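You operate a simulated robot arm through the tools that you are given. There is no shell and no other tool.

You are at the controls of a simulated two-armed robot. One attempt, no reset.

Task
Dose two portions of shallots and one of garlic into the tub under the hopper.
Fine: nothing spilt; the tub ends standing in the grey tray, the hopper's tray pushed in, its black knob at 0.

The check looks at the end state, three seconds after you hand in, the way a careful person would. Anything else that was tipped, shoved, dropped, spilled or broken makes it a failure.

Robot
Two 7-joint arms with four-finger grippers on one trunk that stands fixed in place. Base frame: the origin is at the foot of the trunk, x ahead of it, y to its left, z up. Lengths are in mm, angles in degrees, forces in N, time in s.
The left shoulder is at [40, 181, 1254], the right one opposite. With the tool pointing down near the work surface each hand reaches from about 300 to 840 mm from the base axis, measured 20 degrees to its own side. Payload 3.67 kg a hand.
The TCP of each hand is the grasp point between the finger pads, 28 mm short of the fingertips. In the tool frame z runs along the fingers and y along their closing line. Largest opening 112 mm; the body of the gripper starts 73 mm behind the TCP.
Orientation is told as [roll, pitch, yaw] about the base's x, y, z axes, in that order, counted from this pose: with the fingers straight down and closing along the base's y, the tool's x points along the base's -x, its y along +y and its z along -z.

Tools
- The arms move only by the tool send_rows. It takes "left_series", "right_series" or both (then of equal length, played together; a hand with none holds still); each is a list of rows, each an object of numbers (a shift or turn left out is 0, a gripper value left out holds the last): "x", "y", "z": the shift along the base's x, y, z in mm; "ax", "ay", "az": the turn, a rotation vector about the base's x, y, z in degrees; "fingers": the gripper command, from -1 (fully open) to 1 (shut), values between in proportion. In form: [{"x": .., "y": .., "z": .., "ax": .., "ay": .., "az": .., "fingers": ..}, ...]. A call has 1 to 20 rows; each row shifts and turns the commanded pose from where the row before left it. Rows are played at 5 a second. More than 50 mm and 8.6 degrees between two rows, or a gripper value outside its range, and nothing of the call is played. Where a pose cannot be reached the arm comes as near as it can. A force on the tool above 70 N (or 10 N above the force at the start of the call, whichever is more), or a blocked arm, ends the call early, and 0.2 s more pass. The fingers move at their own pace and stop on an object; they squeeze with about 31 N. The grip force told is the motor's: it shows also when the fingers shut on nothing. Time passes only in rows, and 0.2 s behind the last, so rows that do not move let the fingers close. The reply holds the time, the measured pose of the TCP, the force on the tool along the base axes, the opening and the grip force, in the units named above and with some noise, with the torque about the TCP (base axes, N m) and any sound that the robot's microphone picked up.
- Cameras (640 x 400 px; columns grow to the right, rows downward): "scene" is now at [98.3, 43.1, 1486.7]; the picture's right is [0.50, -0.87, 0.00], its down [-0.48, -0.28, -0.83] and it looks along [0.72, 0.41, -0.56] (base axes); focal length 368 px, centre (320, 200). "left" rides on the left gripper at [60, 18, -104] in its tool frame; the picture's right is [-0.29, 0.96, 0.00], its down [-0.80, -0.24, -0.55] and it looks along [-0.53, -0.16, 0.83] (tool axes); focal length 234 px, centre (320, 200). "right" rides on the right gripper at [60, -18, -104] in its tool frame; the picture's right is [0.29, 0.96, 0.00], its down [-0.80, 0.24, -0.55] and it looks along [-0.53, 0.16, 0.83] (tool axes); focal length 234 px, centre (320, 200). There is no depth. A picture from a camera that has moved, and an enlarged one, comes with that camera's place and axes in the base frame and with its lens.
- grab_frame(camera): a new picture of that camera. No time passes.
- raise_lower(by): slides the trunk up (or, below 0, down) by that many mm; the arms and the scene camera ride with it, the base frame stays. It gives what a move gives, with no picture.
- turn_head(pan, tilt): turns the head with the scene camera to pan (to the left, within 86 degrees either way) and tilt (down, from -29 to 69), counted from straight ahead of the robot. It gives what a move gives.
- zoom(camera, box): a new picture of the part [left, top, right, bottom] of that camera's present view, enlarged. No time passes.
- close_job(): hands the job in; it is judged then, once.

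Places have to be worked out from the pictures, the camera data and where the tool is seen. Open the grippers and draw the arms clear of the work before you hand the job in, unless the task says otherwise.

The tools are called after "Call:" by a JSON object that holds its "fn" and its "kwargs". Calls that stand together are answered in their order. send_rows: Moves the arms, as the interface text tells. Its arguments: {"type":"object","properties":{"left_series":{"type":"array","items":{"type":"object","properties":{"x":{"type":"number"},"y":{"type":"number"},"z":{"type":"number"},"ax":{"type":"number"},"ay":{"type":"number"},"az":{"type":"number"},"fingers":{"type":"number"}}}},"right_series":{"type":"array","items":{"type":"object","properties":{"x":{"type":"number"},"y":{"type":"number"},"z":{"type":"number"},"ax":{"type":"number"},"ay":{"type":"number"},"az":{"type":"number"},"fingers":{"type":"number"}}}}},"required":[]} The other tools are called the same way: raise_lower (by) slides the trunk up or down; turn_head (pan, tilt) turns the head that bears the scene camera; grab_frame (camera) takes a picture; zoom (camera, box) takes an enlarged picture of a part of a camera's view; close_job () hands the job in.

At the start:

```text
time: 0.0
left_eef_pos: [433.7, 553.3, 1247.4]
left_tcp_rot: [0.0, -0.2, 0.1]
left_ft_force: [-0.2, -0.4, 0.4]
left_torque: [-0.02, 0.0, -0.01]
left_opening: 112.1
left_grip_force: 0.2
right_eef_pos: [426.7, 42.4, 1295.2]
right_tcp_rot: [0.0, 0.0, -0.1]
right_ft_force: [0.4, -0.4, 0.6]
right_torque: [-0.03, 0.01, -0.01]
right_opening: 112.0
right_grip_force: 0.0
trunk travel left (down, up): [-375.0, 139.0]
head pan, tilt: [29.9, 33.9]
```

scene: 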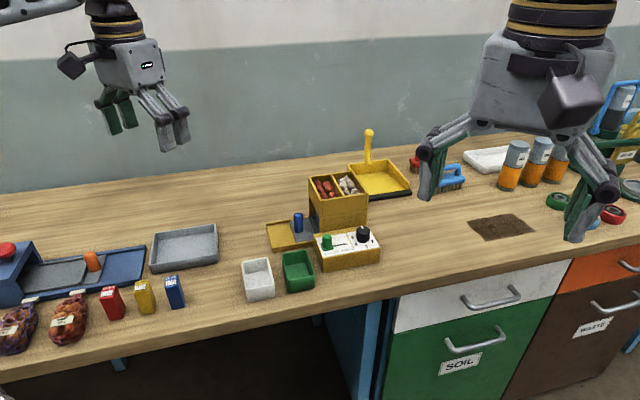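
right: 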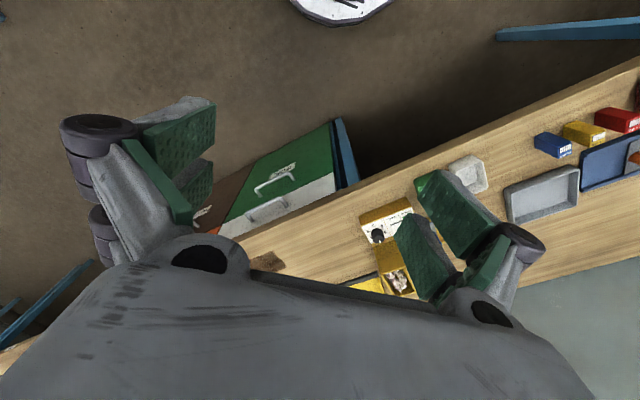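
left: 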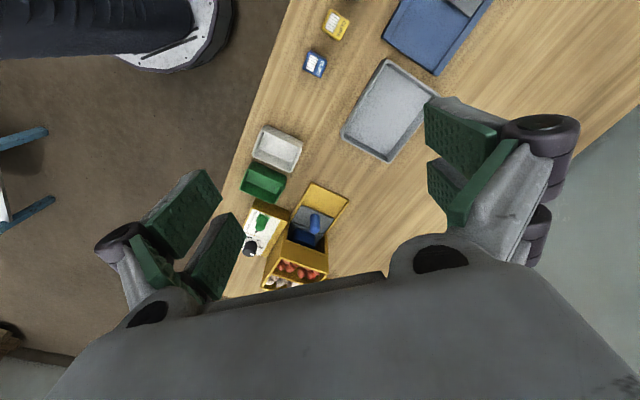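

The scene shows a yellow hopper with shallots and garlic, a control box with green and black knobs, a tray with a blue handle, and white and green tubs. I'll enlarge the hopper area to understand it.

Call:
{"fn": "zoom", "kwargs": {"camera": "scene", "box": [220, 160, 420, 310]}}

Call:
{"fn": "zoom", "kwargs": {"camera": "left", "box": [220, 110, 380, 300]}}

Call:
{"fn": "zoom", "kwargs": {"camera": "scene", "box": [0, 200, 240, 360]}}

```text
2.67 times, centred on (320, 235) of scene
camera zoom: at [98.3, 43.1, 1486.7], right [0.5, -0.87, 0.0], down [-0.48, -0.28, -0.83], along [0.72, 0.41, -0.56], focal length 980 px, centre (320, 107)
```

zoom: 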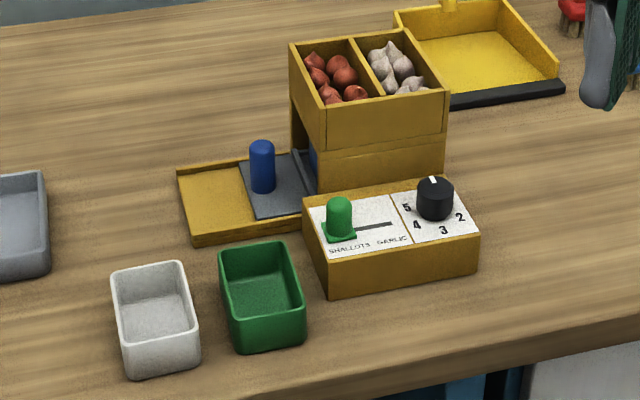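

```text
2.11 times, centred on (300, 205) of left
camera zoom: at [371.7, 571.0, 1351.7], right [0.29, 0.96, 0.0], down [0.8, -0.24, 0.56], along [0.53, -0.16, -0.83], focal length 493 px, centre (362, 190)
```

zoom: 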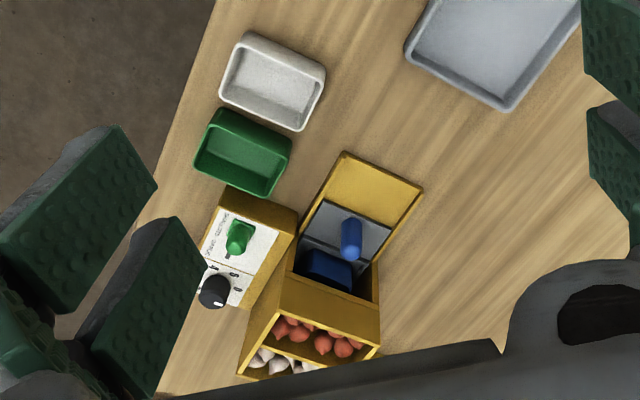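

```text
2.50 times, centred on (120, 280) of scene
camera zoom: at [98.3, 43.1, 1486.7], right [0.5, -0.87, 0.0], down [-0.48, -0.28, -0.83], along [0.72, 0.41, -0.56], focal length 919 px, centre (820, 0)
```

zoom: 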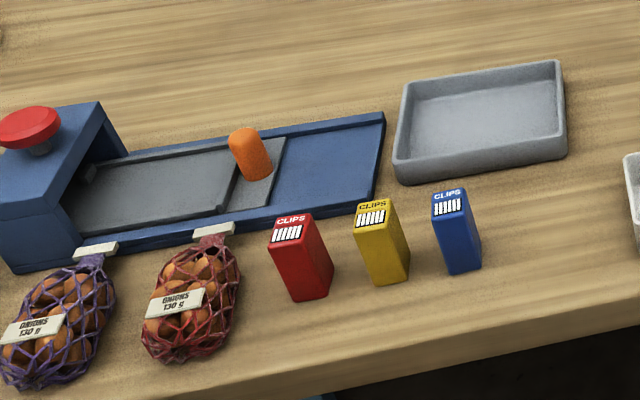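

Triangulating roughly, the peg handle is near (713, 455, 942) and the table is at about z 875. I'll move the left hand to see the device closer and from above.

Call:
{"fn": "send_rows", "kwargs": {"left_series": [{"x": 23, "y": -27, "z": -24}, {"x": 23, "y": -26, "z": -23}, {}]}}

Call:
{"fn": "grab_frame", "kwargs": {"camera": "left"}}

```text
time: 0.8
left_eef_pos: [477.1, 501.0, 1201.4]
left_tcp_rot: [0.0, -0.2, 0.1]
left_ft_force: [-0.6, -0.6, -0.3]
left_torque: [-0.06, -0.01, -0.03]
left_opening: 111.9
left_grip_force: 0.1
right_eef_pos: [425.2, 43.1, 1295.6]
right_tcp_rot: [0.0, -0.1, 0.0]
right_ft_force: [-0.1, -0.4, 0.2]
right_torque: [-0.01, 0.01, 0.01]
right_opening: 111.8
right_grip_force: 0.0
trunk travel left (down, up): [-375.0, 139.0]
head pan, tilt: [29.9, 33.9]
```

```text
taken
camera left: at [415.6, 519.0, 1305.5], right [0.29, 0.96, 0.0], down [0.8, -0.24, 0.56], along [0.53, -0.16, -0.83], focal length 234 px, centre (320, 200)
```

left: 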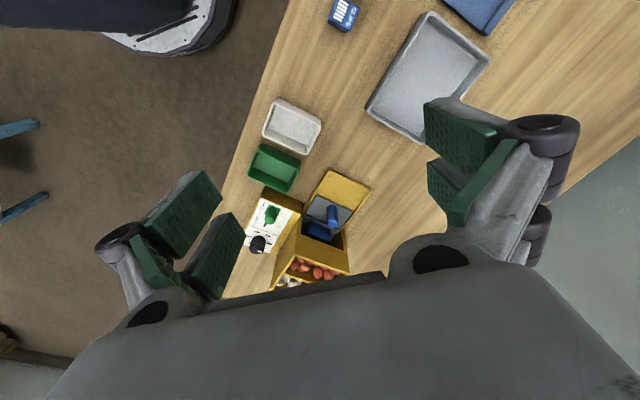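

The view is clear of obstruction; I'll enlarge the device from here.

Call:
{"fn": "zoom", "kwargs": {"camera": "left", "box": [230, 160, 390, 300]}}

Call:
{"fn": "zoom", "kwargs": {"camera": "scene", "box": [260, 165, 390, 275]}}

```text
2.86 times, centred on (310, 230) of left
camera zoom: at [415.6, 519.0, 1305.5], right [0.29, 0.96, 0.0], down [0.8, -0.24, 0.56], along [0.53, -0.16, -0.83], focal length 669 px, centre (349, 114)
```

zoom: 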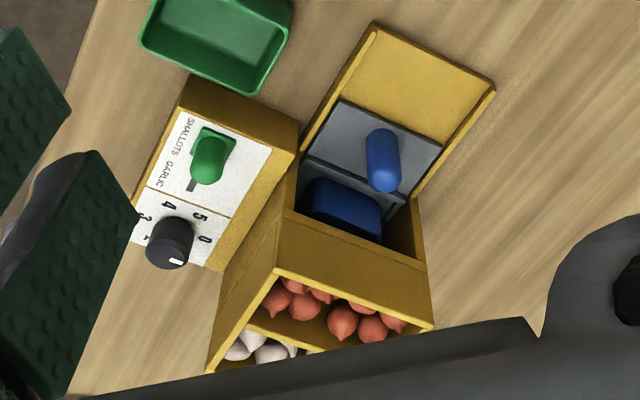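

```text
3.64 times, centred on (325, 220) of scene
camera zoom: at [96.8, 43.4, 1486.8], right [0.5, -0.87, 0.0], down [-0.48, -0.28, -0.83], along [0.72, 0.41, -0.56], focal length 1337 px, centre (302, 127)
```

zoom: 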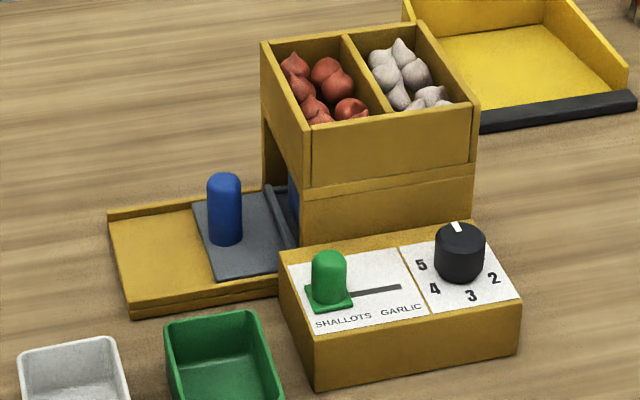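

The knob's mark appears to be at 0 and the selector at SHALLOTS; the knob top is near (723, 288, 956) and the hopper's top is at about z 1016. I'll move the left hand's camera closer to the control box.

Call:
{"fn": "send_rows", "kwargs": {"left_series": [{"x": 24.5, "y": -30.5, "z": -17.5}, {"x": 24.5, "y": -30.5, "z": -17.5}, {"x": 24.5, "y": -30.5, "z": -17.5}, {"x": 24.5, "y": -30.5, "z": -17.5}, {"x": 24.5, "y": -30.5, "z": -17.5}, {"x": 24.5, "y": -30.5, "z": -17.5}, {}]}}

Call:
{"fn": "grab_frame", "kwargs": {"camera": "left"}}

Call:
{"fn": "grab_frame", "kwargs": {"camera": "scene"}}

```text
time: 2.4
left_eef_pos: [626.6, 315.4, 1095.2]
left_tcp_rot: [0.1, -0.1, 0.0]
left_ft_force: [-0.7, 0.3, 0.3]
left_torque: [0.02, -0.05, 0.03]
left_opening: 111.9
left_grip_force: 0.1
right_eef_pos: [427.3, 43.1, 1295.1]
right_tcp_rot: [0.0, 0.0, 0.1]
right_ft_force: [0.5, 0.0, -1.2]
right_torque: [-0.01, -0.04, 0.02]
right_opening: 112.0
right_grip_force: 0.1
trunk travel left (down, up): [-375.0, 139.0]
head pan, tilt: [29.9, 33.9]
```

```text
taken
camera left: at [564.6, 333.5, 1198.9], right [0.29, 0.96, 0.0], down [0.8, -0.24, 0.56], along [0.53, -0.16, -0.83], focal length 234 px, centre (320, 200)
```

left: 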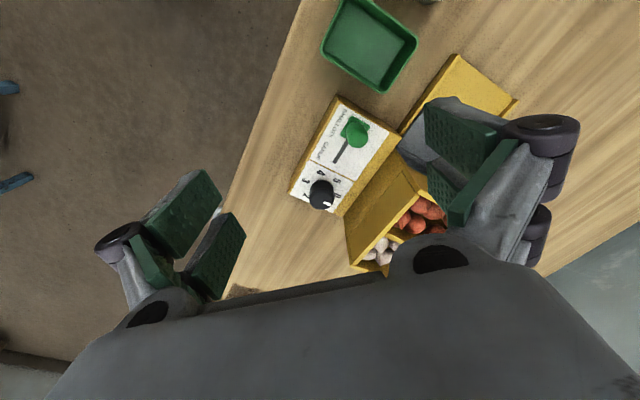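

```text
taken
camera scene: at [97.5, 43.7, 1486.8], right [0.5, -0.87, 0.0], down [-0.48, -0.28, -0.83], along [0.72, 0.41, -0.56], focal length 368 px, centre (320, 200)
```

scene: 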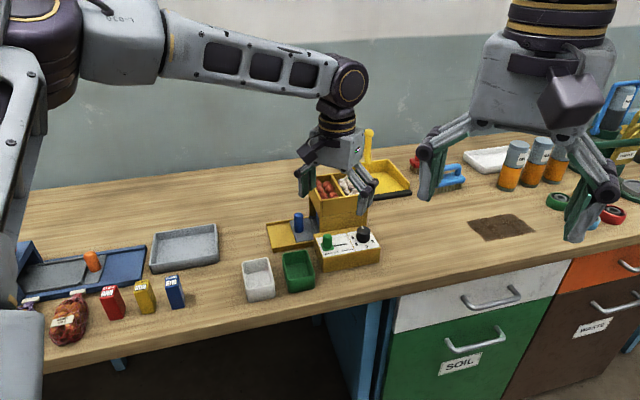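

Call:
{"fn": "zoom", "kwargs": {"camera": "left", "box": [270, 80, 430, 280]}}

Call:
{"fn": "zoom", "kwargs": {"camera": "scene", "box": [290, 170, 400, 280]}}

```text
2.00 times, centred on (350, 180) of left
camera zoom: at [564.6, 333.5, 1198.9], right [0.29, 0.96, 0.0], down [0.8, -0.24, 0.56], along [0.53, -0.16, -0.83], focal length 468 px, centre (260, 240)
```

zoom: 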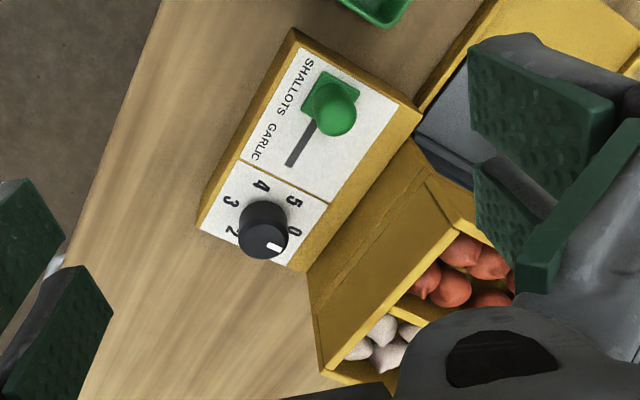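

```text
3.64 times, centred on (345, 225) of scene
camera zoom: at [97.5, 43.7, 1486.8], right [0.5, -0.87, 0.0], down [-0.48, -0.28, -0.83], along [0.72, 0.41, -0.56], focal length 1337 px, centre (229, 109)
```

zoom: 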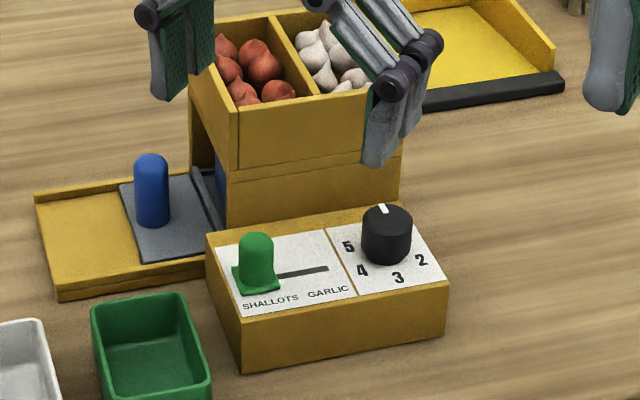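

The knob top is at about (722.5, 289, 957), the box top at about 925, and the labels run 0→1→2 clockwise at 60° spacing. Before dosing I want to confirm that the tub sits properly under the hopper and the tray is fully in, so I'll look in from the rail side.

Call:
{"fn": "send_rows", "kwargs": {"left_series": [{"y": 29, "x": 1.6, "az": -7.05}, {"y": 29, "x": 1.6, "az": -7.05}, {"y": 29, "x": 1.6, "az": -7.05}, {"y": 29, "x": 1.6, "az": -7.05}, {"y": 29, "x": 1.6, "z": -23, "ax": -4.95, "ay": -4.95}, {"y": 29, "x": 1.6, "z": -23, "ax": -4.95, "ay": -4.95}, {"y": 28, "x": 1.6, "z": -24, "ax": -4.95, "ay": -4.95}, {}]}}

Call:
{"fn": "grab_frame", "kwargs": {"camera": "left"}}

```text
time: 4.2
left_eef_pos: [637.2, 518.7, 1025.1]
left_tcp_rot: [-6.3, -20.3, -27.0]
left_ft_force: [0.1, -0.5, -0.8]
left_torque: [-0.01, 0.0, -0.03]
left_opening: 111.7
left_grip_force: 0.0
right_eef_pos: [427.3, 41.8, 1295.3]
right_tcp_rot: [0.1, 0.0, 0.0]
right_ft_force: [0.6, -1.0, 1.2]
right_torque: [0.02, -0.01, 0.01]
right_opening: 112.1
right_grip_force: 0.0
trunk travel left (down, up): [-375.0, 139.0]
head pan, tilt: [29.9, 33.9]
```

```text
taken
camera left: at [567.5, 587.0, 1099.7], right [0.71, 0.71, 0.0], down [0.41, -0.41, 0.82], along [0.58, -0.58, -0.58], focal length 234 px, centre (320, 200)
```

left: 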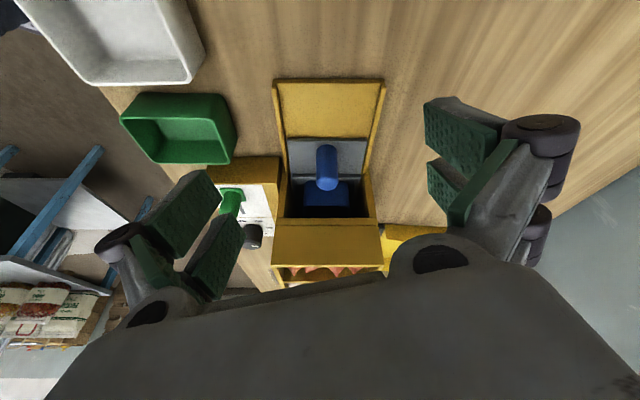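

Call:
{"fn": "zoom", "kwargs": {"camera": "left", "box": [250, 70, 410, 290]}}

Call:
{"fn": "zoom", "kwargs": {"camera": "left", "box": [270, 130, 390, 230]}}

```text
1.82 times, centred on (330, 180) of left
camera zoom: at [567.5, 587.0, 1099.7], right [0.71, 0.71, 0.0], down [0.41, -0.41, 0.82], along [0.58, -0.58, -0.58], focal length 426 px, centre (302, 236)
```

zoom: 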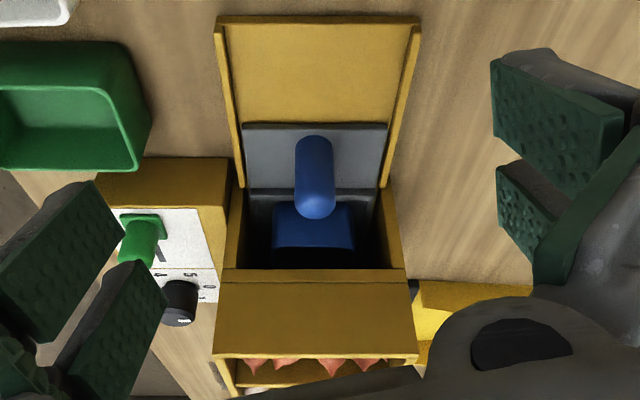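

```text
4.00 times, centred on (330, 180) of left
camera zoom: at [567.5, 587.0, 1099.7], right [0.71, 0.71, 0.0], down [0.41, -0.41, 0.82], along [0.58, -0.58, -0.58], focal length 937 px, centre (280, 280)
```

zoom: 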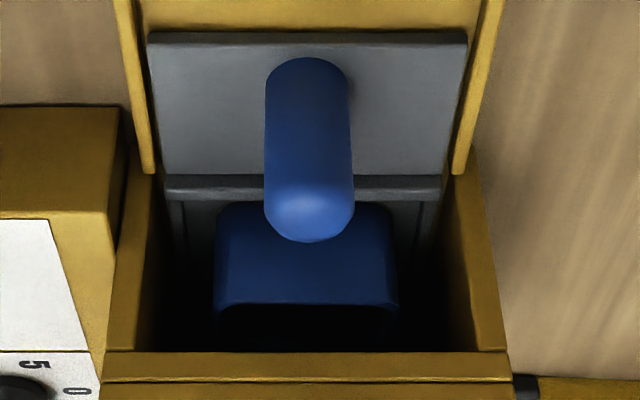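

The tub stands upright on the slider, squarely under the hopper, and is empty and tray-in as far as I can see. Now I go to a pose above the knob with the fingers partly closed and the wrist yawed to about +75°, so a clockwise turn stays clear of the hopper.

Call:
{"fn": "send_rows", "kwargs": {"left_series": [{"z": 24, "ax": 4.95, "ay": 4.95}, {"z": 24, "ax": 4.95, "ay": 4.95}, {"z": 24, "ax": 4.95, "ay": 4.95, "fingers": -0.07}, {"x": 6.6, "y": -17.7, "az": 7.94}, {"x": 6.6, "y": -17.7, "az": 7.94}, {"x": 6.6, "y": -17.7, "az": 7.94}, {"x": 6.6, "y": -17.7, "az": 7.94}, {"x": 6.6, "y": -17.7, "az": 7.94}, {"x": 6.6, "y": -17.7, "az": 7.94}, {"x": 6.6, "y": -17.7, "az": 7.94}, {"x": 6.6, "y": -17.7, "az": 7.94}, {"x": 6.6, "y": -17.7, "az": 7.94}, {"x": 6.6, "y": -17.7, "az": 7.94}, {"x": 6.6, "y": -17.7, "az": 7.94}, {"x": 6.6, "y": -17.7, "az": 7.94}, {"x": 6.6, "y": -17.7, "az": 7.94}, {}]}}

Call:
{"fn": "grab_frame", "kwargs": {"camera": "scene"}}

Call:
{"fn": "grab_frame", "kwargs": {"camera": "left"}}

```text
time: 7.8
left_eef_pos: [706.4, 295.1, 1099.1]
left_tcp_rot: [-0.1, -0.1, 75.1]
left_ft_force: [0.1, -0.1, 0.1]
left_torque: [0.02, 0.0, 0.03]
left_opening: 60.0
left_grip_force: 0.1
left hand out of reach, approached as far as the arm can: row 15, 16
right_eef_pos: [426.4, 43.3, 1295.1]
right_tcp_rot: [0.0, 0.0, 0.0]
right_ft_force: [-0.3, 0.4, 0.8]
right_torque: [0.01, 0.0, -0.04]
right_opening: 112.2
right_grip_force: 0.2
trunk travel left (down, up): [-375.0, 139.0]
head pan, tilt: [29.9, 33.9]
```

```text
taken
camera scene: at [98.8, 43.3, 1486.7], right [0.5, -0.87, 0.0], down [-0.48, -0.28, -0.83], along [0.72, 0.41, -0.56], focal length 368 px, centre (320, 200)
```

scene: 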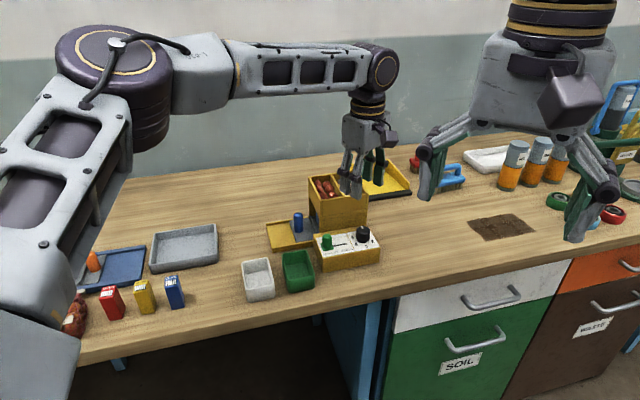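

```text
taken
camera left: at [673.3, 241.3, 1203.8], right [-0.85, 0.52, 0.0], down [0.43, 0.71, 0.56], along [0.29, 0.47, -0.83], focal length 234 px, centre (320, 200)
```

left: 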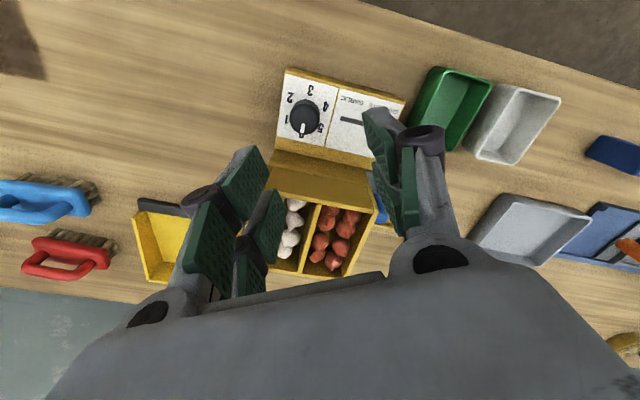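

The arm ran out of reach at this height near the knob. Raising the trunk a bit will extend the reach over the work area; I'll raise it by 60 mm.

Call:
{"fn": "raise_lower", "kwargs": {"by": 60}}

```text
time: 8.8
left_eef_pos: [707.2, 293.9, 1162.3]
left_tcp_rot: [0.1, 0.0, 75.1]
left_ft_force: [-0.3, -0.3, -0.6]
left_torque: [0.01, 0.02, -0.03]
left_opening: 59.9
left_grip_force: 0.0
right_eef_pos: [427.1, 42.2, 1355.5]
right_tcp_rot: [-0.1, -0.1, 0.0]
right_ft_force: [-0.2, 0.7, -0.3]
right_torque: [0.02, 0.0, 0.01]
right_opening: 112.1
right_grip_force: 0.1
trunk travel left (down, up): [-435.0, 79.0]
head pan, tilt: [29.9, 33.9]
```

Now I lower the hand by 100 mm to about z 1062 and compare the measured pose with what I commanded.

Call:
{"fn": "send_rows", "kwargs": {"left_series": [{"z": -34}, {"z": -33}, {"z": -33}, {}]}}

Call:
{"fn": "grab_frame", "kwargs": {"camera": "left"}}

```text
time: 9.8
left_eef_pos: [688.6, 301.3, 1066.2]
left_tcp_rot: [-0.2, -0.2, 75.2]
left_ft_force: [0.2, -0.3, -0.2]
left_torque: [0.01, 0.04, 0.02]
left_opening: 60.0
left_grip_force: 0.0
left hand out of reach, approached as far as the arm can: row 1, 2, 3
right_eef_pos: [426.6, 42.2, 1356.0]
right_tcp_rot: [0.0, 0.0, 0.0]
right_ft_force: [0.9, -0.8, 0.0]
right_torque: [0.04, 0.01, -0.01]
right_opening: 111.9
right_grip_force: 0.1
trunk travel left (down, up): [-435.0, 79.0]
head pan, tilt: [29.9, 33.9]
```

```text
taken
camera left: at [654.5, 249.3, 1170.4], right [-0.85, 0.52, 0.0], down [0.43, 0.71, 0.56], along [0.29, 0.47, -0.83], focal length 234 px, centre (320, 200)
```

left: 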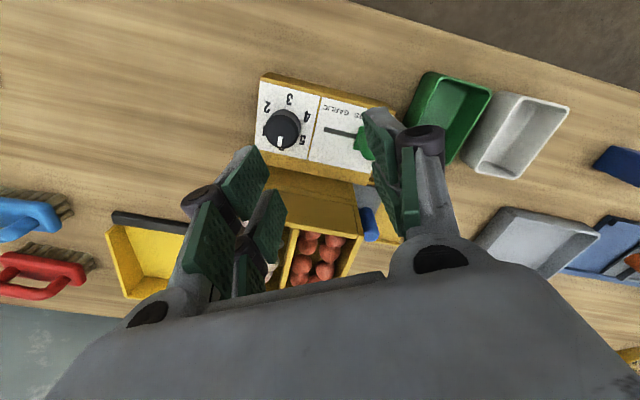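

Lower made it worse, so this may be a wrist limit from the +75° yaw rather than arm length. I'll turn the yaw back to about +15° at this height and see whether the commanded spot is reached.

Call:
{"fn": "send_rows", "kwargs": {"left_series": [{"az": -7.5}, {"az": -7.5}, {"az": -7.5}, {"az": -7.5}, {"az": -7.5}, {"az": -7.5}, {"az": -7.5}, {"az": -7.5}, {}]}}

Call:
{"fn": "grab_frame", "kwargs": {"camera": "scene"}}

```text
time: 11.8
left_eef_pos: [688.7, 301.0, 1066.7]
left_tcp_rot: [-0.1, -0.1, 15.0]
left_ft_force: [0.0, -0.2, -0.2]
left_torque: [-0.02, 0.03, 0.01]
left_opening: 60.1
left_grip_force: 0.0
right_eef_pos: [427.6, 41.8, 1356.8]
right_tcp_rot: [0.0, 0.0, 0.0]
right_ft_force: [-0.1, -0.3, -1.0]
right_torque: [0.0, 0.03, 0.02]
right_opening: 112.1
right_grip_force: 0.0
trunk travel left (down, up): [-435.0, 79.0]
head pan, tilt: [29.9, 33.9]
```

```text
taken
camera scene: at [98.5, 43.0, 1547.5], right [0.5, -0.87, 0.0], down [-0.48, -0.28, -0.83], along [0.72, 0.41, -0.56], focal length 368 px, centre (320, 200)
```

scene: 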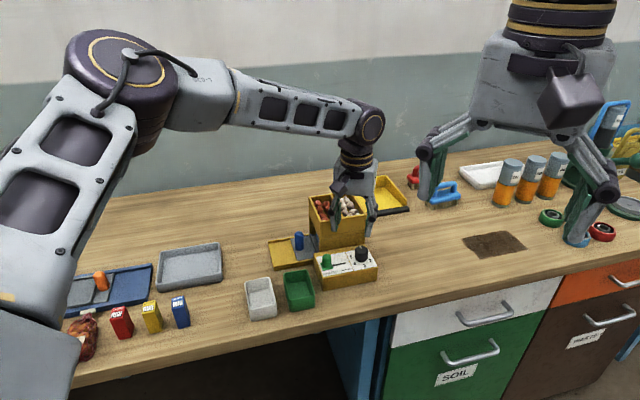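

The command resets to the reached pose, and yaw isn't the limit. I'll lift the hand, then lower the trunk so the shoulder is nearer to wrist height, and test the reach again.

Call:
{"fn": "send_rows", "kwargs": {"left_series": [{"x": -10, "z": 45}, {"x": -10, "z": 45}, {"x": -5, "z": 40}, {}]}}

Call:
{"fn": "raise_lower", "kwargs": {"by": -140}}

```text
time: 12.8
left_eef_pos: [661.9, 299.4, 1195.9]
left_tcp_rot: [-0.1, 0.1, 15.1]
left_ft_force: [-0.2, -0.8, -0.1]
left_torque: [0.0, 0.03, 0.0]
left_opening: 59.9
left_grip_force: 0.0
right_eef_pos: [428.0, 43.7, 1356.2]
right_tcp_rot: [0.0, 0.0, 0.0]
right_ft_force: [0.5, 0.0, 0.2]
right_torque: [-0.01, -0.02, -0.02]
right_opening: 112.0
right_grip_force: 0.0
trunk travel left (down, up): [-435.0, 79.0]
head pan, tilt: [29.9, 33.9]
```

```text
time: 14.5
left_eef_pos: [661.2, 299.2, 1056.9]
left_tcp_rot: [-0.1, -0.1, 15.1]
left_ft_force: [-0.5, -0.2, 0.0]
left_torque: [-0.01, 0.01, -0.04]
left_opening: 59.9
left_grip_force: 0.1
right_eef_pos: [426.6, 41.6, 1216.4]
right_tcp_rot: [0.0, 0.0, 0.0]
right_ft_force: [-0.1, 0.8, -0.2]
right_torque: [0.0, 0.02, 0.01]
right_opening: 112.2
right_grip_force: 0.0
trunk travel left (down, up): [-295.0, 219.0]
head pan, tilt: [29.9, 33.9]
```

Trunk is now 80 mm below its start. I move over the knob while turning back to yaw +75°, staying at z 1057.

Call:
{"fn": "send_rows", "kwargs": {"left_series": [{"az": 7.5}, {"az": 7.5}, {"az": 7.5}, {"x": 12.2, "y": -2, "az": 7.5}, {"x": 12.2, "y": -2, "az": 7.5}, {"x": 12.2, "y": -2, "az": 7.5}, {"x": 12.2, "y": -2, "az": 7.5}, {"x": 12.2, "y": -2, "az": 7.5}, {}]}}

Call:
{"fn": "grab_frame", "kwargs": {"camera": "left"}}

Call:
{"fn": "grab_frame", "kwargs": {"camera": "scene"}}

```text
time: 16.5
left_eef_pos: [709.7, 295.8, 1055.8]
left_tcp_rot: [-0.2, -0.1, 75.2]
left_ft_force: [0.1, 0.4, -0.1]
left_torque: [-0.01, 0.05, 0.01]
left_opening: 59.8
left_grip_force: 0.0
left hand out of reach, approached as far as the arm can: row 8
right_eef_pos: [428.6, 42.1, 1215.4]
right_tcp_rot: [0.1, 0.0, 0.0]
right_ft_force: [-0.1, 0.2, -0.2]
right_torque: [-0.04, 0.0, 0.01]
right_opening: 112.1
right_grip_force: 0.0
trunk travel left (down, up): [-295.0, 219.0]
head pan, tilt: [29.9, 33.9]
```

```text
taken
camera left: at [675.9, 241.8, 1158.8], right [-0.85, 0.52, 0.0], down [0.43, 0.71, 0.56], along [0.29, 0.47, -0.83], focal length 234 px, centre (320, 200)
```

left: 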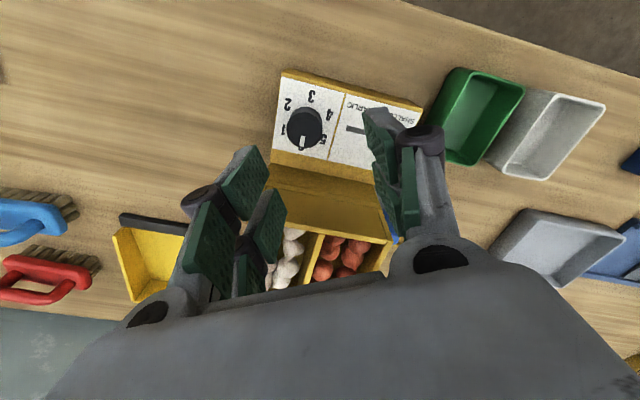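

```text
taken
camera scene: at [98.6, 42.8, 1407.1], right [0.5, -0.87, 0.0], down [-0.48, -0.28, -0.83], along [0.72, 0.41, -0.56], focal length 368 px, centre (320, 200)
```

scene: 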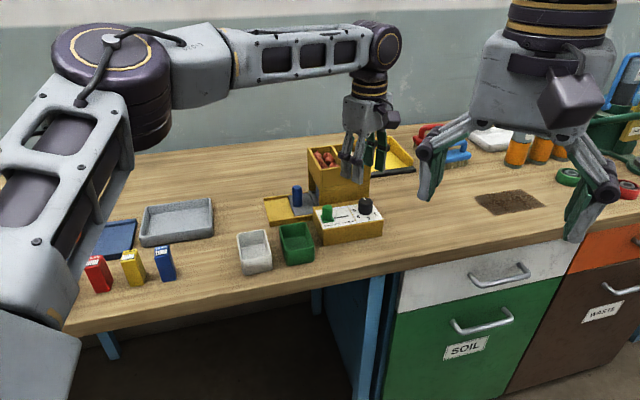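

All three failures happened near yaw +75°, so I should test reaching forward at a smaller yaw. I turn to about +30° and then go forward over the knob.

Call:
{"fn": "send_rows", "kwargs": {"left_series": [{"az": -7.5}, {"az": -7.5}, {"az": -7.5}, {"az": -7.5}, {"az": -7.5}, {"az": -7.5}, {"x": 6.4, "y": -3.4}, {"x": 6.4, "y": -3.4}, {}]}}

```text
time: 18.5
left_eef_pos: [708.7, 293.8, 1055.5]
left_tcp_rot: [-0.2, -0.1, 30.1]
left_ft_force: [0.5, 0.7, 0.3]
left_torque: [0.01, -0.02, 0.0]
left_opening: 60.1
left_grip_force: 0.1
left hand out of reach, approached as far as the arm can: row 7, 8
right_eef_pos: [427.4, 43.4, 1216.8]
right_tcp_rot: [0.0, 0.0, 0.0]
right_ft_force: [-1.3, 0.5, 0.3]
right_torque: [0.0, 0.02, 0.01]
right_opening: 112.2
right_grip_force: 0.0
trunk travel left (down, up): [-295.0, 219.0]
head pan, tilt: [29.9, 33.9]
```

Yaw isn't the limit; the arm stops at about 680 mm from the shoulder axis. I'll look at the arm's posture with the head to understand what is restricting it.

Call:
{"fn": "turn_head", "kwargs": {"pan": 50, "tilt": 20}}

Call:
{"fn": "grab_frame", "kwargs": {"camera": "scene"}}

```text
time: 19.3
left_eef_pos: [709.1, 294.4, 1055.3]
left_tcp_rot: [-0.1, -0.1, 30.2]
left_ft_force: [-0.4, 0.1, 0.7]
left_torque: [-0.04, -0.01, 0.0]
left_opening: 60.1
left_grip_force: 0.1
right_eef_pos: [426.7, 43.4, 1215.5]
right_tcp_rot: [0.0, 0.0, 0.1]
right_ft_force: [-0.5, -1.1, 0.1]
right_torque: [0.01, -0.01, 0.03]
right_opening: 112.0
right_grip_force: 0.1
trunk travel left (down, up): [-295.0, 219.0]
head pan, tilt: [50.0, 20.0]
```

```text
taken
camera scene: at [81.5, 70.0, 1429.2], right [0.77, -0.64, 0.0], down [-0.22, -0.26, -0.94], along [0.6, 0.72, -0.34], focal length 368 px, centre (320, 200)
```

scene: 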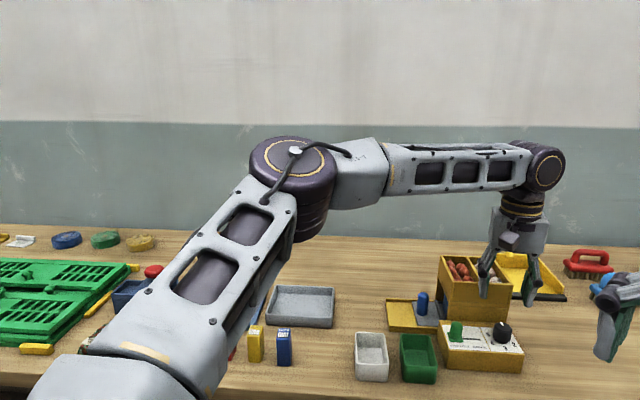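

The elbow is only bent to about 115°, so a joint limit is involved rather than full extension. I test whether tilting the tool outward a few degrees gives more reach.

Call:
{"fn": "send_rows", "kwargs": {"left_series": [{"x": -5}, {"ax": 0.6, "ay": -4}, {"ax": 0.6, "ay": -4}, {"x": 6, "y": 0}, {"x": 6, "y": -1}, {"x": 6, "y": -1}, {"x": 6, "y": -1}, {}]}}

```text
time: 21.1
left_eef_pos: [728.7, 291.5, 1055.6]
left_tcp_rot: [-3.1, -7.5, 30.3]
left_ft_force: [0.2, -0.5, 0.1]
left_torque: [0.0, 0.0, -0.01]
left_opening: 59.9
left_grip_force: 0.0
right_eef_pos: [428.2, 43.6, 1215.0]
right_tcp_rot: [0.0, 0.0, 0.0]
right_ft_force: [-0.5, 0.9, -0.5]
right_torque: [-0.01, -0.04, -0.02]
right_opening: 112.0
right_grip_force: 0.0
trunk travel left (down, up): [-295.0, 219.0]
head pan, tilt: [50.0, 20.0]
```

Tilting 8° gives at least 20 mm more reach, enough for the knob. I raise the hand, swing the tilt so that the turn will be symmetric about the reach direction (yaw ≈ 60°), then lower the trunk 100 mm.

Call:
{"fn": "send_rows", "kwargs": {"left_series": [{"z": 34, "x": -8}, {"z": 33, "x": -8}, {"z": 33, "x": -8}, {"az": 7.6}, {"az": 7.6}, {"az": 7.6}, {"az": 7.6}, {}]}}

Call:
{"fn": "raise_lower", "kwargs": {"by": -100}}

Call:
{"fn": "turn_head", "kwargs": {"pan": 25, "tilt": 30}}

Call:
{"fn": "grab_frame", "kwargs": {"camera": "scene"}}

Call:
{"fn": "grab_frame", "kwargs": {"camera": "left"}}

```text
time: 22.9
left_eef_pos: [705.1, 290.7, 1155.3]
left_tcp_rot: [-3.1, -7.7, 60.8]
left_ft_force: [-0.6, -0.2, -0.4]
left_torque: [-0.04, 0.02, 0.0]
left_opening: 60.0
left_grip_force: 0.0
right_eef_pos: [427.4, 42.9, 1215.6]
right_tcp_rot: [0.1, 0.0, 0.0]
right_ft_force: [0.2, -1.2, 0.5]
right_torque: [-0.03, 0.02, 0.01]
right_opening: 111.7
right_grip_force: 0.0
trunk travel left (down, up): [-295.0, 219.0]
head pan, tilt: [50.0, 20.0]
```

```text
time: 24.2
left_eef_pos: [703.8, 289.9, 1057.9]
left_tcp_rot: [-3.1, -7.7, 60.7]
left_ft_force: [-0.6, 0.4, 0.2]
left_torque: [-0.03, 0.0, 0.01]
left_opening: 59.8
left_grip_force: 0.0
right_eef_pos: [426.7, 43.0, 1116.8]
right_tcp_rot: [-0.1, 0.0, 0.0]
right_ft_force: [-0.5, -0.5, 0.0]
right_torque: [0.03, 0.01, -0.01]
right_opening: 111.9
right_grip_force: 0.1
trunk travel left (down, up): [-195.0, 319.0]
head pan, tilt: [50.0, 20.0]
```

```text
time: 25.1
left_eef_pos: [704.9, 291.6, 1056.0]
left_tcp_rot: [-3.1, -7.6, 60.7]
left_ft_force: [-0.2, 0.7, -0.3]
left_torque: [0.01, 0.06, -0.02]
left_opening: 59.7
left_grip_force: 0.0
right_eef_pos: [427.1, 42.8, 1116.0]
right_tcp_rot: [0.0, 0.1, 0.0]
right_ft_force: [0.0, 0.3, 0.0]
right_torque: [-0.01, 0.0, -0.03]
right_opening: 112.1
right_grip_force: 0.0
trunk travel left (down, up): [-195.0, 319.0]
head pan, tilt: [25.0, 30.0]
```

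```text
taken
camera scene: at [103.5, 37.1, 1314.1], right [0.42, -0.91, 0.0], down [-0.45, -0.21, -0.87], along [0.78, 0.37, -0.5], focal length 368 px, centre (320, 200)
```

scene: 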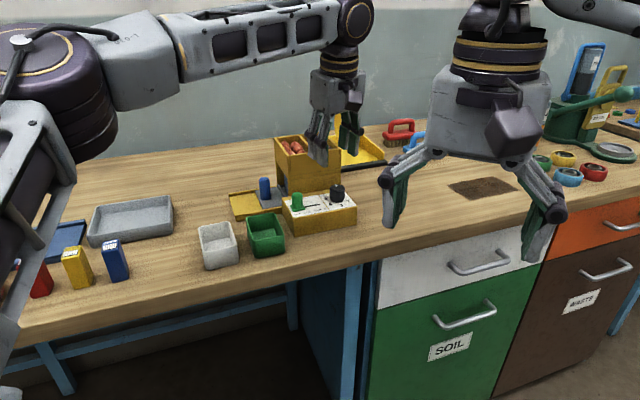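

```text
taken
camera left: at [647.9, 239.7, 1149.8], right [-0.69, 0.72, -0.01], down [0.53, 0.52, 0.67], along [0.49, 0.45, -0.75], focal length 234 px, centre (320, 200)
```

left: 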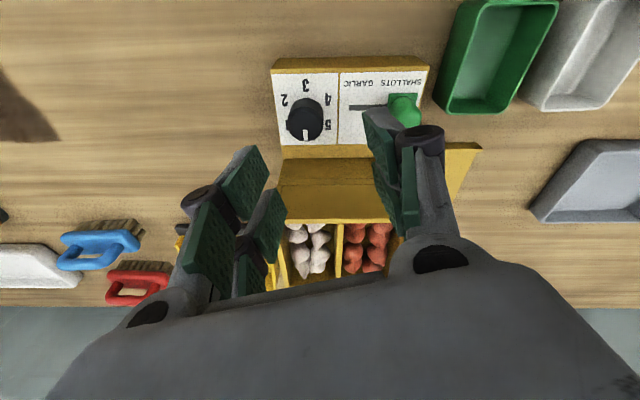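

Call:
{"fn": "zoom", "kwargs": {"camera": "left", "box": [255, 45, 455, 165]}}

Call:
{"fn": "zoom", "kwargs": {"camera": "scene", "box": [220, 120, 380, 260]}}

```text
3.20 times, centred on (355, 105) of left
camera zoom: at [647.9, 239.7, 1149.8], right [-0.69, 0.72, -0.01], down [0.53, 0.52, 0.67], along [0.49, 0.45, -0.75], focal length 749 px, centre (208, 504)
```

zoom: 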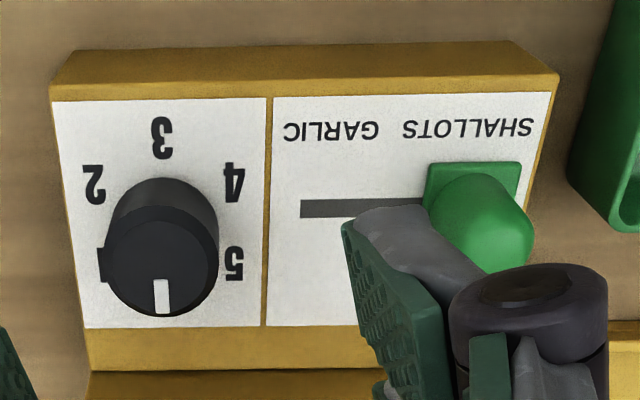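

```text
2.86 times, centred on (300, 190) of scene
camera zoom: at [103.5, 37.1, 1314.1], right [0.42, -0.91, 0.0], down [-0.45, -0.21, -0.87], along [0.78, 0.37, -0.5], focal length 1050 px, centre (377, 229)
```

zoom: 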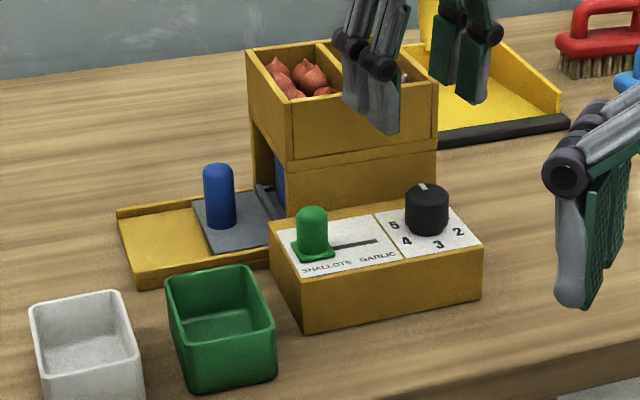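

Fresh sightings put the knob at about (721.5, 288) with its top near z 958. I move over it and descend to just above it to check alignment.

Call:
{"fn": "send_rows", "kwargs": {"left_series": [{"x": 8.3, "y": -1.8}, {"x": 8.3, "y": -1.8}, {"z": -30}, {"z": -26}, {}]}}

Call:
{"fn": "zoom", "kwargs": {"camera": "scene", "box": [240, 120, 380, 240]}}

Call:
{"fn": "grab_frame", "kwargs": {"camera": "left"}}

```text
time: 26.3
left_eef_pos: [714.3, 290.4, 998.2]
left_tcp_rot: [-3.1, -7.6, 60.7]
left_ft_force: [0.1, 0.3, 0.0]
left_torque: [-0.03, 0.02, 0.02]
left_opening: 59.9
left_grip_force: 0.1
left hand out of reach, approached as far as the arm can: row 2
right_eef_pos: [426.9, 42.9, 1117.9]
right_tcp_rot: [0.0, 0.0, 0.0]
right_ft_force: [0.4, 1.1, 0.0]
right_torque: [-0.02, -0.01, -0.01]
right_opening: 112.2
right_grip_force: 0.1
trunk travel left (down, up): [-195.0, 319.0]
head pan, tilt: [25.0, 30.0]
```

```text
3.33 times, centred on (310, 180) of scene
camera zoom: at [103.2, 36.9, 1314.1], right [0.42, -0.91, 0.0], down [-0.45, -0.21, -0.87], along [0.78, 0.37, -0.5], focal length 1226 px, centre (353, 267)
```

zoom: 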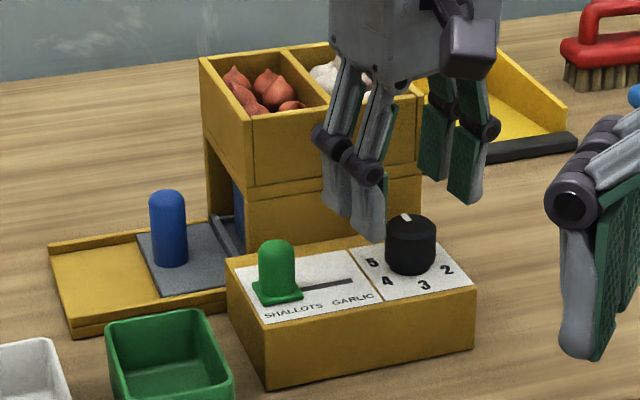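

```text
taken
camera left: at [657.1, 238.4, 1092.2], right [-0.69, 0.72, -0.01], down [0.53, 0.52, 0.67], along [0.49, 0.45, -0.75], focal length 234 px, centre (320, 200)
```

left: 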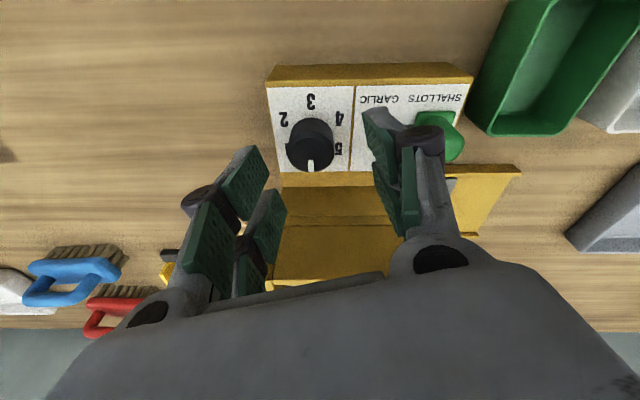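

The reach limit depends on hand height relative to the shoulder; at this lower height there should be more. I'll make the remaining 7 mm shift toward the knob axis.

Call:
{"fn": "send_rows", "kwargs": {"left_series": [{"x": 3.6, "y": -1.2}, {"x": 3.6, "y": -1.2}, {}]}}

Call:
{"fn": "zoom", "kwargs": {"camera": "scene", "box": [270, 120, 390, 240]}}

Call:
{"fn": "zoom", "kwargs": {"camera": "left", "box": [220, 50, 480, 240]}}

```text
time: 27.1
left_eef_pos: [721.9, 288.5, 999.5]
left_tcp_rot: [-3.1, -7.7, 60.8]
left_ft_force: [0.3, 0.4, -0.5]
left_torque: [0.01, -0.02, 0.02]
left_opening: 60.0
left_grip_force: 0.1
right_eef_pos: [427.4, 41.5, 1117.4]
right_tcp_rot: [0.0, 0.0, 0.0]
right_ft_force: [-0.9, 0.8, 0.1]
right_torque: [-0.01, -0.02, 0.01]
right_opening: 112.1
right_grip_force: 0.1
trunk travel left (down, up): [-195.0, 319.0]
head pan, tilt: [25.0, 30.0]
```

```text
3.33 times, centred on (330, 180) of scene
camera zoom: at [103.3, 36.9, 1314.1], right [0.42, -0.91, 0.0], down [-0.45, -0.21, -0.87], along [0.78, 0.37, -0.5], focal length 1226 px, centre (287, 267)
```

zoom: 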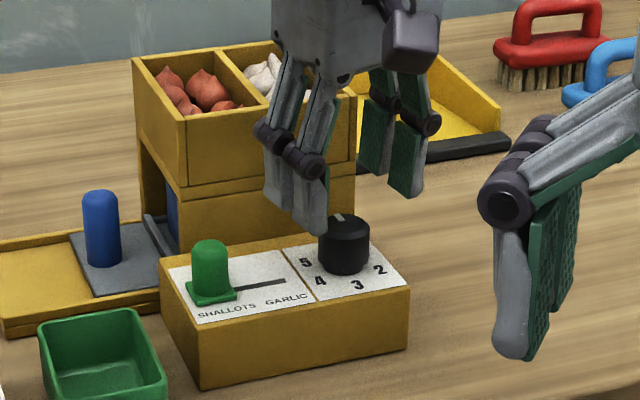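

```text
2.11 times, centred on (350, 145) of left
camera zoom: at [664.9, 236.6, 1093.1], right [-0.69, 0.72, -0.01], down [0.53, 0.52, 0.67], along [0.49, 0.45, -0.75], focal length 493 px, centre (257, 316)
```

zoom: 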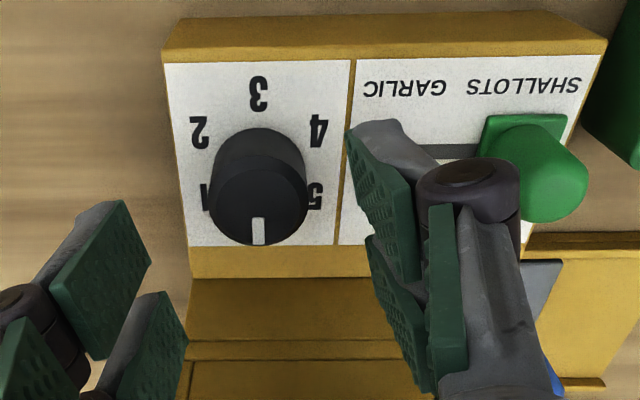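

TCP (721.9, 288.5) and the knob axis (722, 288.6) agree in both views. I descend to z≈962 so the fingertips straddle the knob just above the box top.

Call:
{"fn": "send_rows", "kwargs": {"left_series": [{"z": -19}, {"z": -18.5}, {}]}}

Call:
{"fn": "zoom", "kwargs": {"camera": "scene", "box": [270, 120, 390, 240]}}

Call:
{"fn": "zoom", "kwargs": {"camera": "left", "box": [220, 50, 480, 240]}}

```text
time: 27.9
left_eef_pos: [721.9, 286.5, 963.3]
left_tcp_rot: [-3.1, -7.7, 60.7]
left_ft_force: [-0.1, 1.0, 0.1]
left_torque: [0.03, -0.02, 0.0]
left_opening: 59.8
left_grip_force: 0.1
right_eef_pos: [425.3, 41.6, 1116.8]
right_tcp_rot: [0.0, 0.1, 0.0]
right_ft_force: [0.1, 0.4, 0.7]
right_torque: [-0.01, -0.03, 0.0]
right_opening: 112.0
right_grip_force: 0.1
trunk travel left (down, up): [-195.0, 319.0]
head pan, tilt: [25.0, 30.0]
```

```text
3.33 times, centred on (330, 180) of scene
camera zoom: at [103.4, 37.0, 1314.1], right [0.42, -0.91, 0.0], down [-0.45, -0.21, -0.87], along [0.78, 0.37, -0.5], focal length 1226 px, centre (287, 267)
```

zoom: 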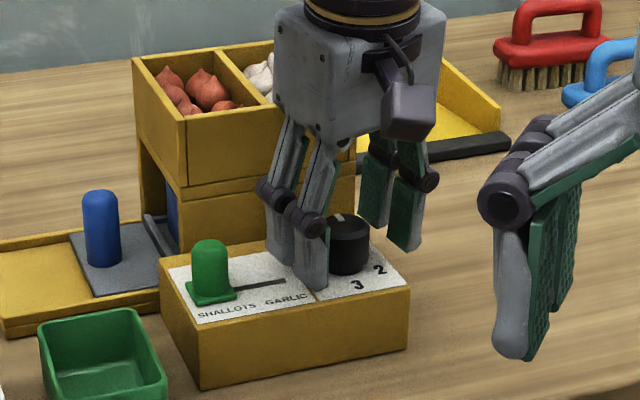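

```text
2.11 times, centred on (350, 145) of left
camera zoom: at [664.7, 235.6, 1055.9], right [-0.69, 0.72, -0.01], down [0.53, 0.52, 0.67], along [0.49, 0.45, -0.75], focal length 493 px, centre (257, 316)
```

zoom: 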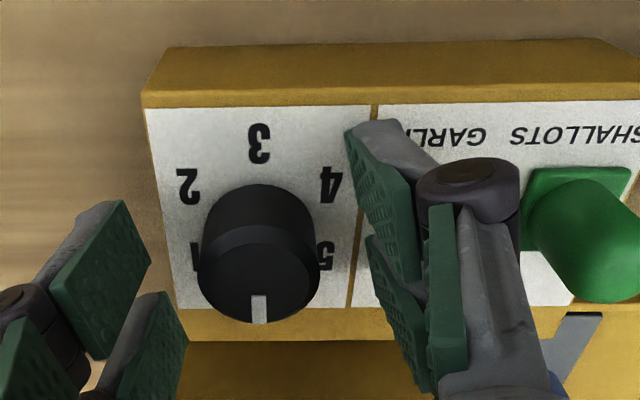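

The fingertips straddle the knob cleanly. I close the gripper on it.

Call:
{"fn": "send_rows", "kwargs": {"left_series": [{"fingers": 1}, {}, {}, {}]}}

Call:
{"fn": "zoom", "kwargs": {"camera": "left", "box": [220, 50, 480, 240]}}

Call:
{"fn": "zoom", "kwargs": {"camera": "scene", "box": [270, 120, 390, 240]}}

```text
time: 28.9
left_eef_pos: [721.5, 287.0, 962.7]
left_tcp_rot: [-3.0, -7.5, 60.6]
left_ft_force: [-8.1, 1.0, -1.3]
left_torque: [0.33, 0.93, 0.0]
left_opening: 31.0
left_grip_force: 44.7
right_eef_pos: [426.5, 42.7, 1117.1]
right_tcp_rot: [0.0, -0.1, 0.0]
right_ft_force: [-0.5, 0.2, 0.4]
right_torque: [0.02, 0.0, 0.0]
right_opening: 111.8
right_grip_force: 0.1
trunk travel left (down, up): [-195.0, 319.0]
head pan, tilt: [25.0, 30.0]
```

```text
2.11 times, centred on (350, 145) of left
camera zoom: at [663.9, 236.2, 1055.9], right [-0.69, 0.72, -0.01], down [0.53, 0.52, 0.67], along [0.49, 0.45, -0.75], focal length 493 px, centre (257, 316)
```

zoom: 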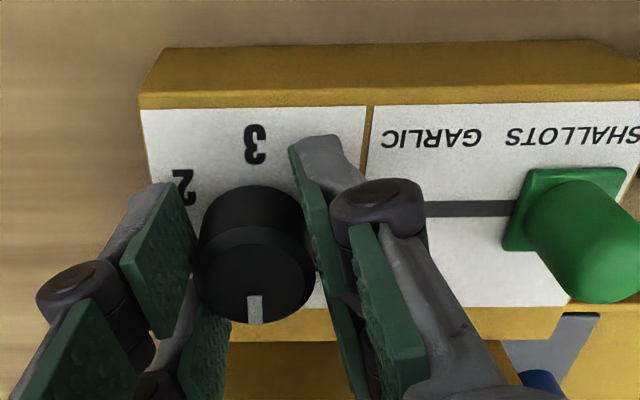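

```text
3.33 times, centred on (330, 180) of scene
camera zoom: at [102.8, 37.3, 1314.1], right [0.42, -0.91, 0.0], down [-0.45, -0.21, -0.87], along [0.78, 0.37, -0.5], focal length 1226 px, centre (287, 267)
```

zoom: 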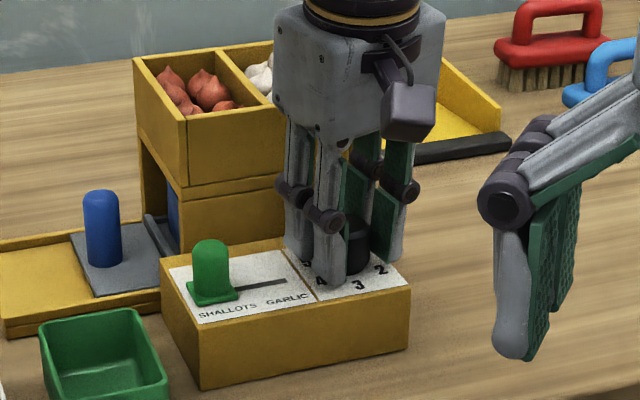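

The knob is gripped (opening 31 mm, 45 N). I turn clockwise 30° first and check that the knob follows.

Call:
{"fn": "send_rows", "kwargs": {"left_series": [{"az": -5}, {"az": -5}, {"az": -5}, {"az": -5}, {"az": -5}, {"az": -5}, {}]}}

Call:
{"fn": "zoom", "kwargs": {"camera": "left", "box": [220, 50, 480, 240]}}

```text
time: 30.5
left_eef_pos: [720.7, 289.1, 962.6]
left_tcp_rot: [-3.0, -7.7, 30.8]
left_ft_force: [-13.1, 6.4, 2.0]
left_torque: [0.71, 0.73, -0.04]
left_opening: 30.9
left_grip_force: 44.7
right_eef_pos: [425.8, 42.9, 1117.5]
right_tcp_rot: [0.0, -0.2, 0.0]
right_ft_force: [-0.1, 0.6, 0.2]
right_torque: [-0.03, 0.03, -0.02]
right_opening: 111.9
right_grip_force: 0.1
trunk travel left (down, up): [-195.0, 319.0]
head pan, tilt: [25.0, 30.0]
```

```text
2.11 times, centred on (350, 145) of left
camera zoom: at [645.0, 272.3, 1055.7], right [-0.24, 0.97, -0.01], down [0.72, 0.18, 0.67], along [0.65, 0.15, -0.74], focal length 493 px, centre (257, 316)
```

zoom: 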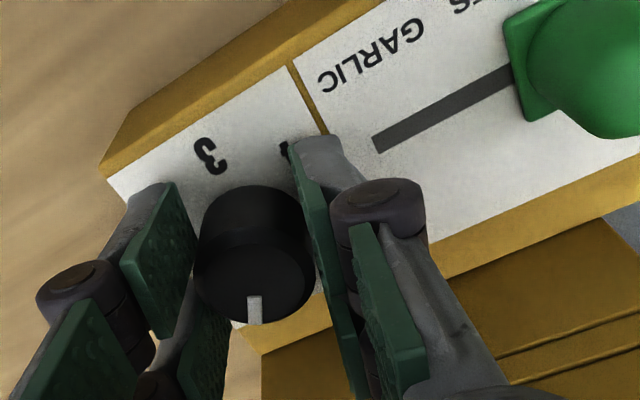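

The knob follows the gripper (the mark stays fixed in the hand's view) with no sound yet. I continue the other 30° to label 1.

Call:
{"fn": "send_rows", "kwargs": {"left_series": [{"az": -5}, {"az": -5}, {"az": -5}, {"az": -5}, {"az": -5}, {"az": -5}, {}, {}]}}

Call:
{"fn": "zoom", "kwargs": {"camera": "left", "box": [220, 50, 480, 240]}}

Call:
{"fn": "zoom", "kwargs": {"camera": "scene", "box": [240, 120, 380, 240]}}

```text
time: 32.3
left_eef_pos: [720.9, 289.5, 960.9]
left_tcp_rot: [-3.1, -7.7, 0.8]
left_ft_force: [-11.7, 14.9, 4.4]
left_torque: [1.21, 0.48, 0.0]
left_opening: 30.7
left_grip_force: 45.2
right_eef_pos: [425.9, 44.7, 1117.3]
right_tcp_rot: [-0.1, -0.1, 0.0]
right_ft_force: [0.2, 0.1, 0.5]
right_torque: [0.03, 0.02, -0.02]
right_opening: 112.3
right_grip_force: 0.0
trunk travel left (down, up): [-195.0, 319.0]
head pan, tilt: [25.0, 30.0]
```

```text
2.11 times, centred on (350, 145) of left
camera zoom: at [646.9, 312.8, 1055.7], right [0.28, 0.96, -0.01], down [0.72, -0.2, 0.67], along [0.64, -0.2, -0.74], focal length 493 px, centre (257, 316)
```

zoom: 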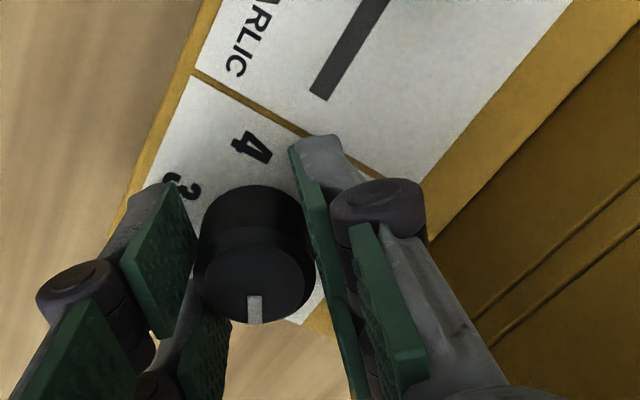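

```text
3.33 times, centred on (310, 180) of scene
camera zoom: at [101.6, 38.6, 1314.2], right [0.42, -0.91, 0.0], down [-0.45, -0.21, -0.87], along [0.79, 0.37, -0.5], focal length 1226 px, centre (353, 267)
```

zoom: 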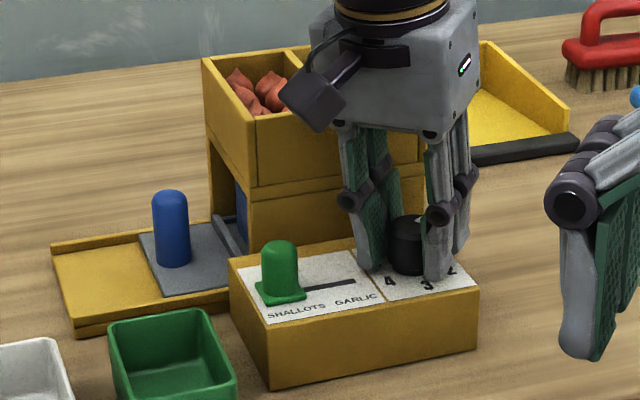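

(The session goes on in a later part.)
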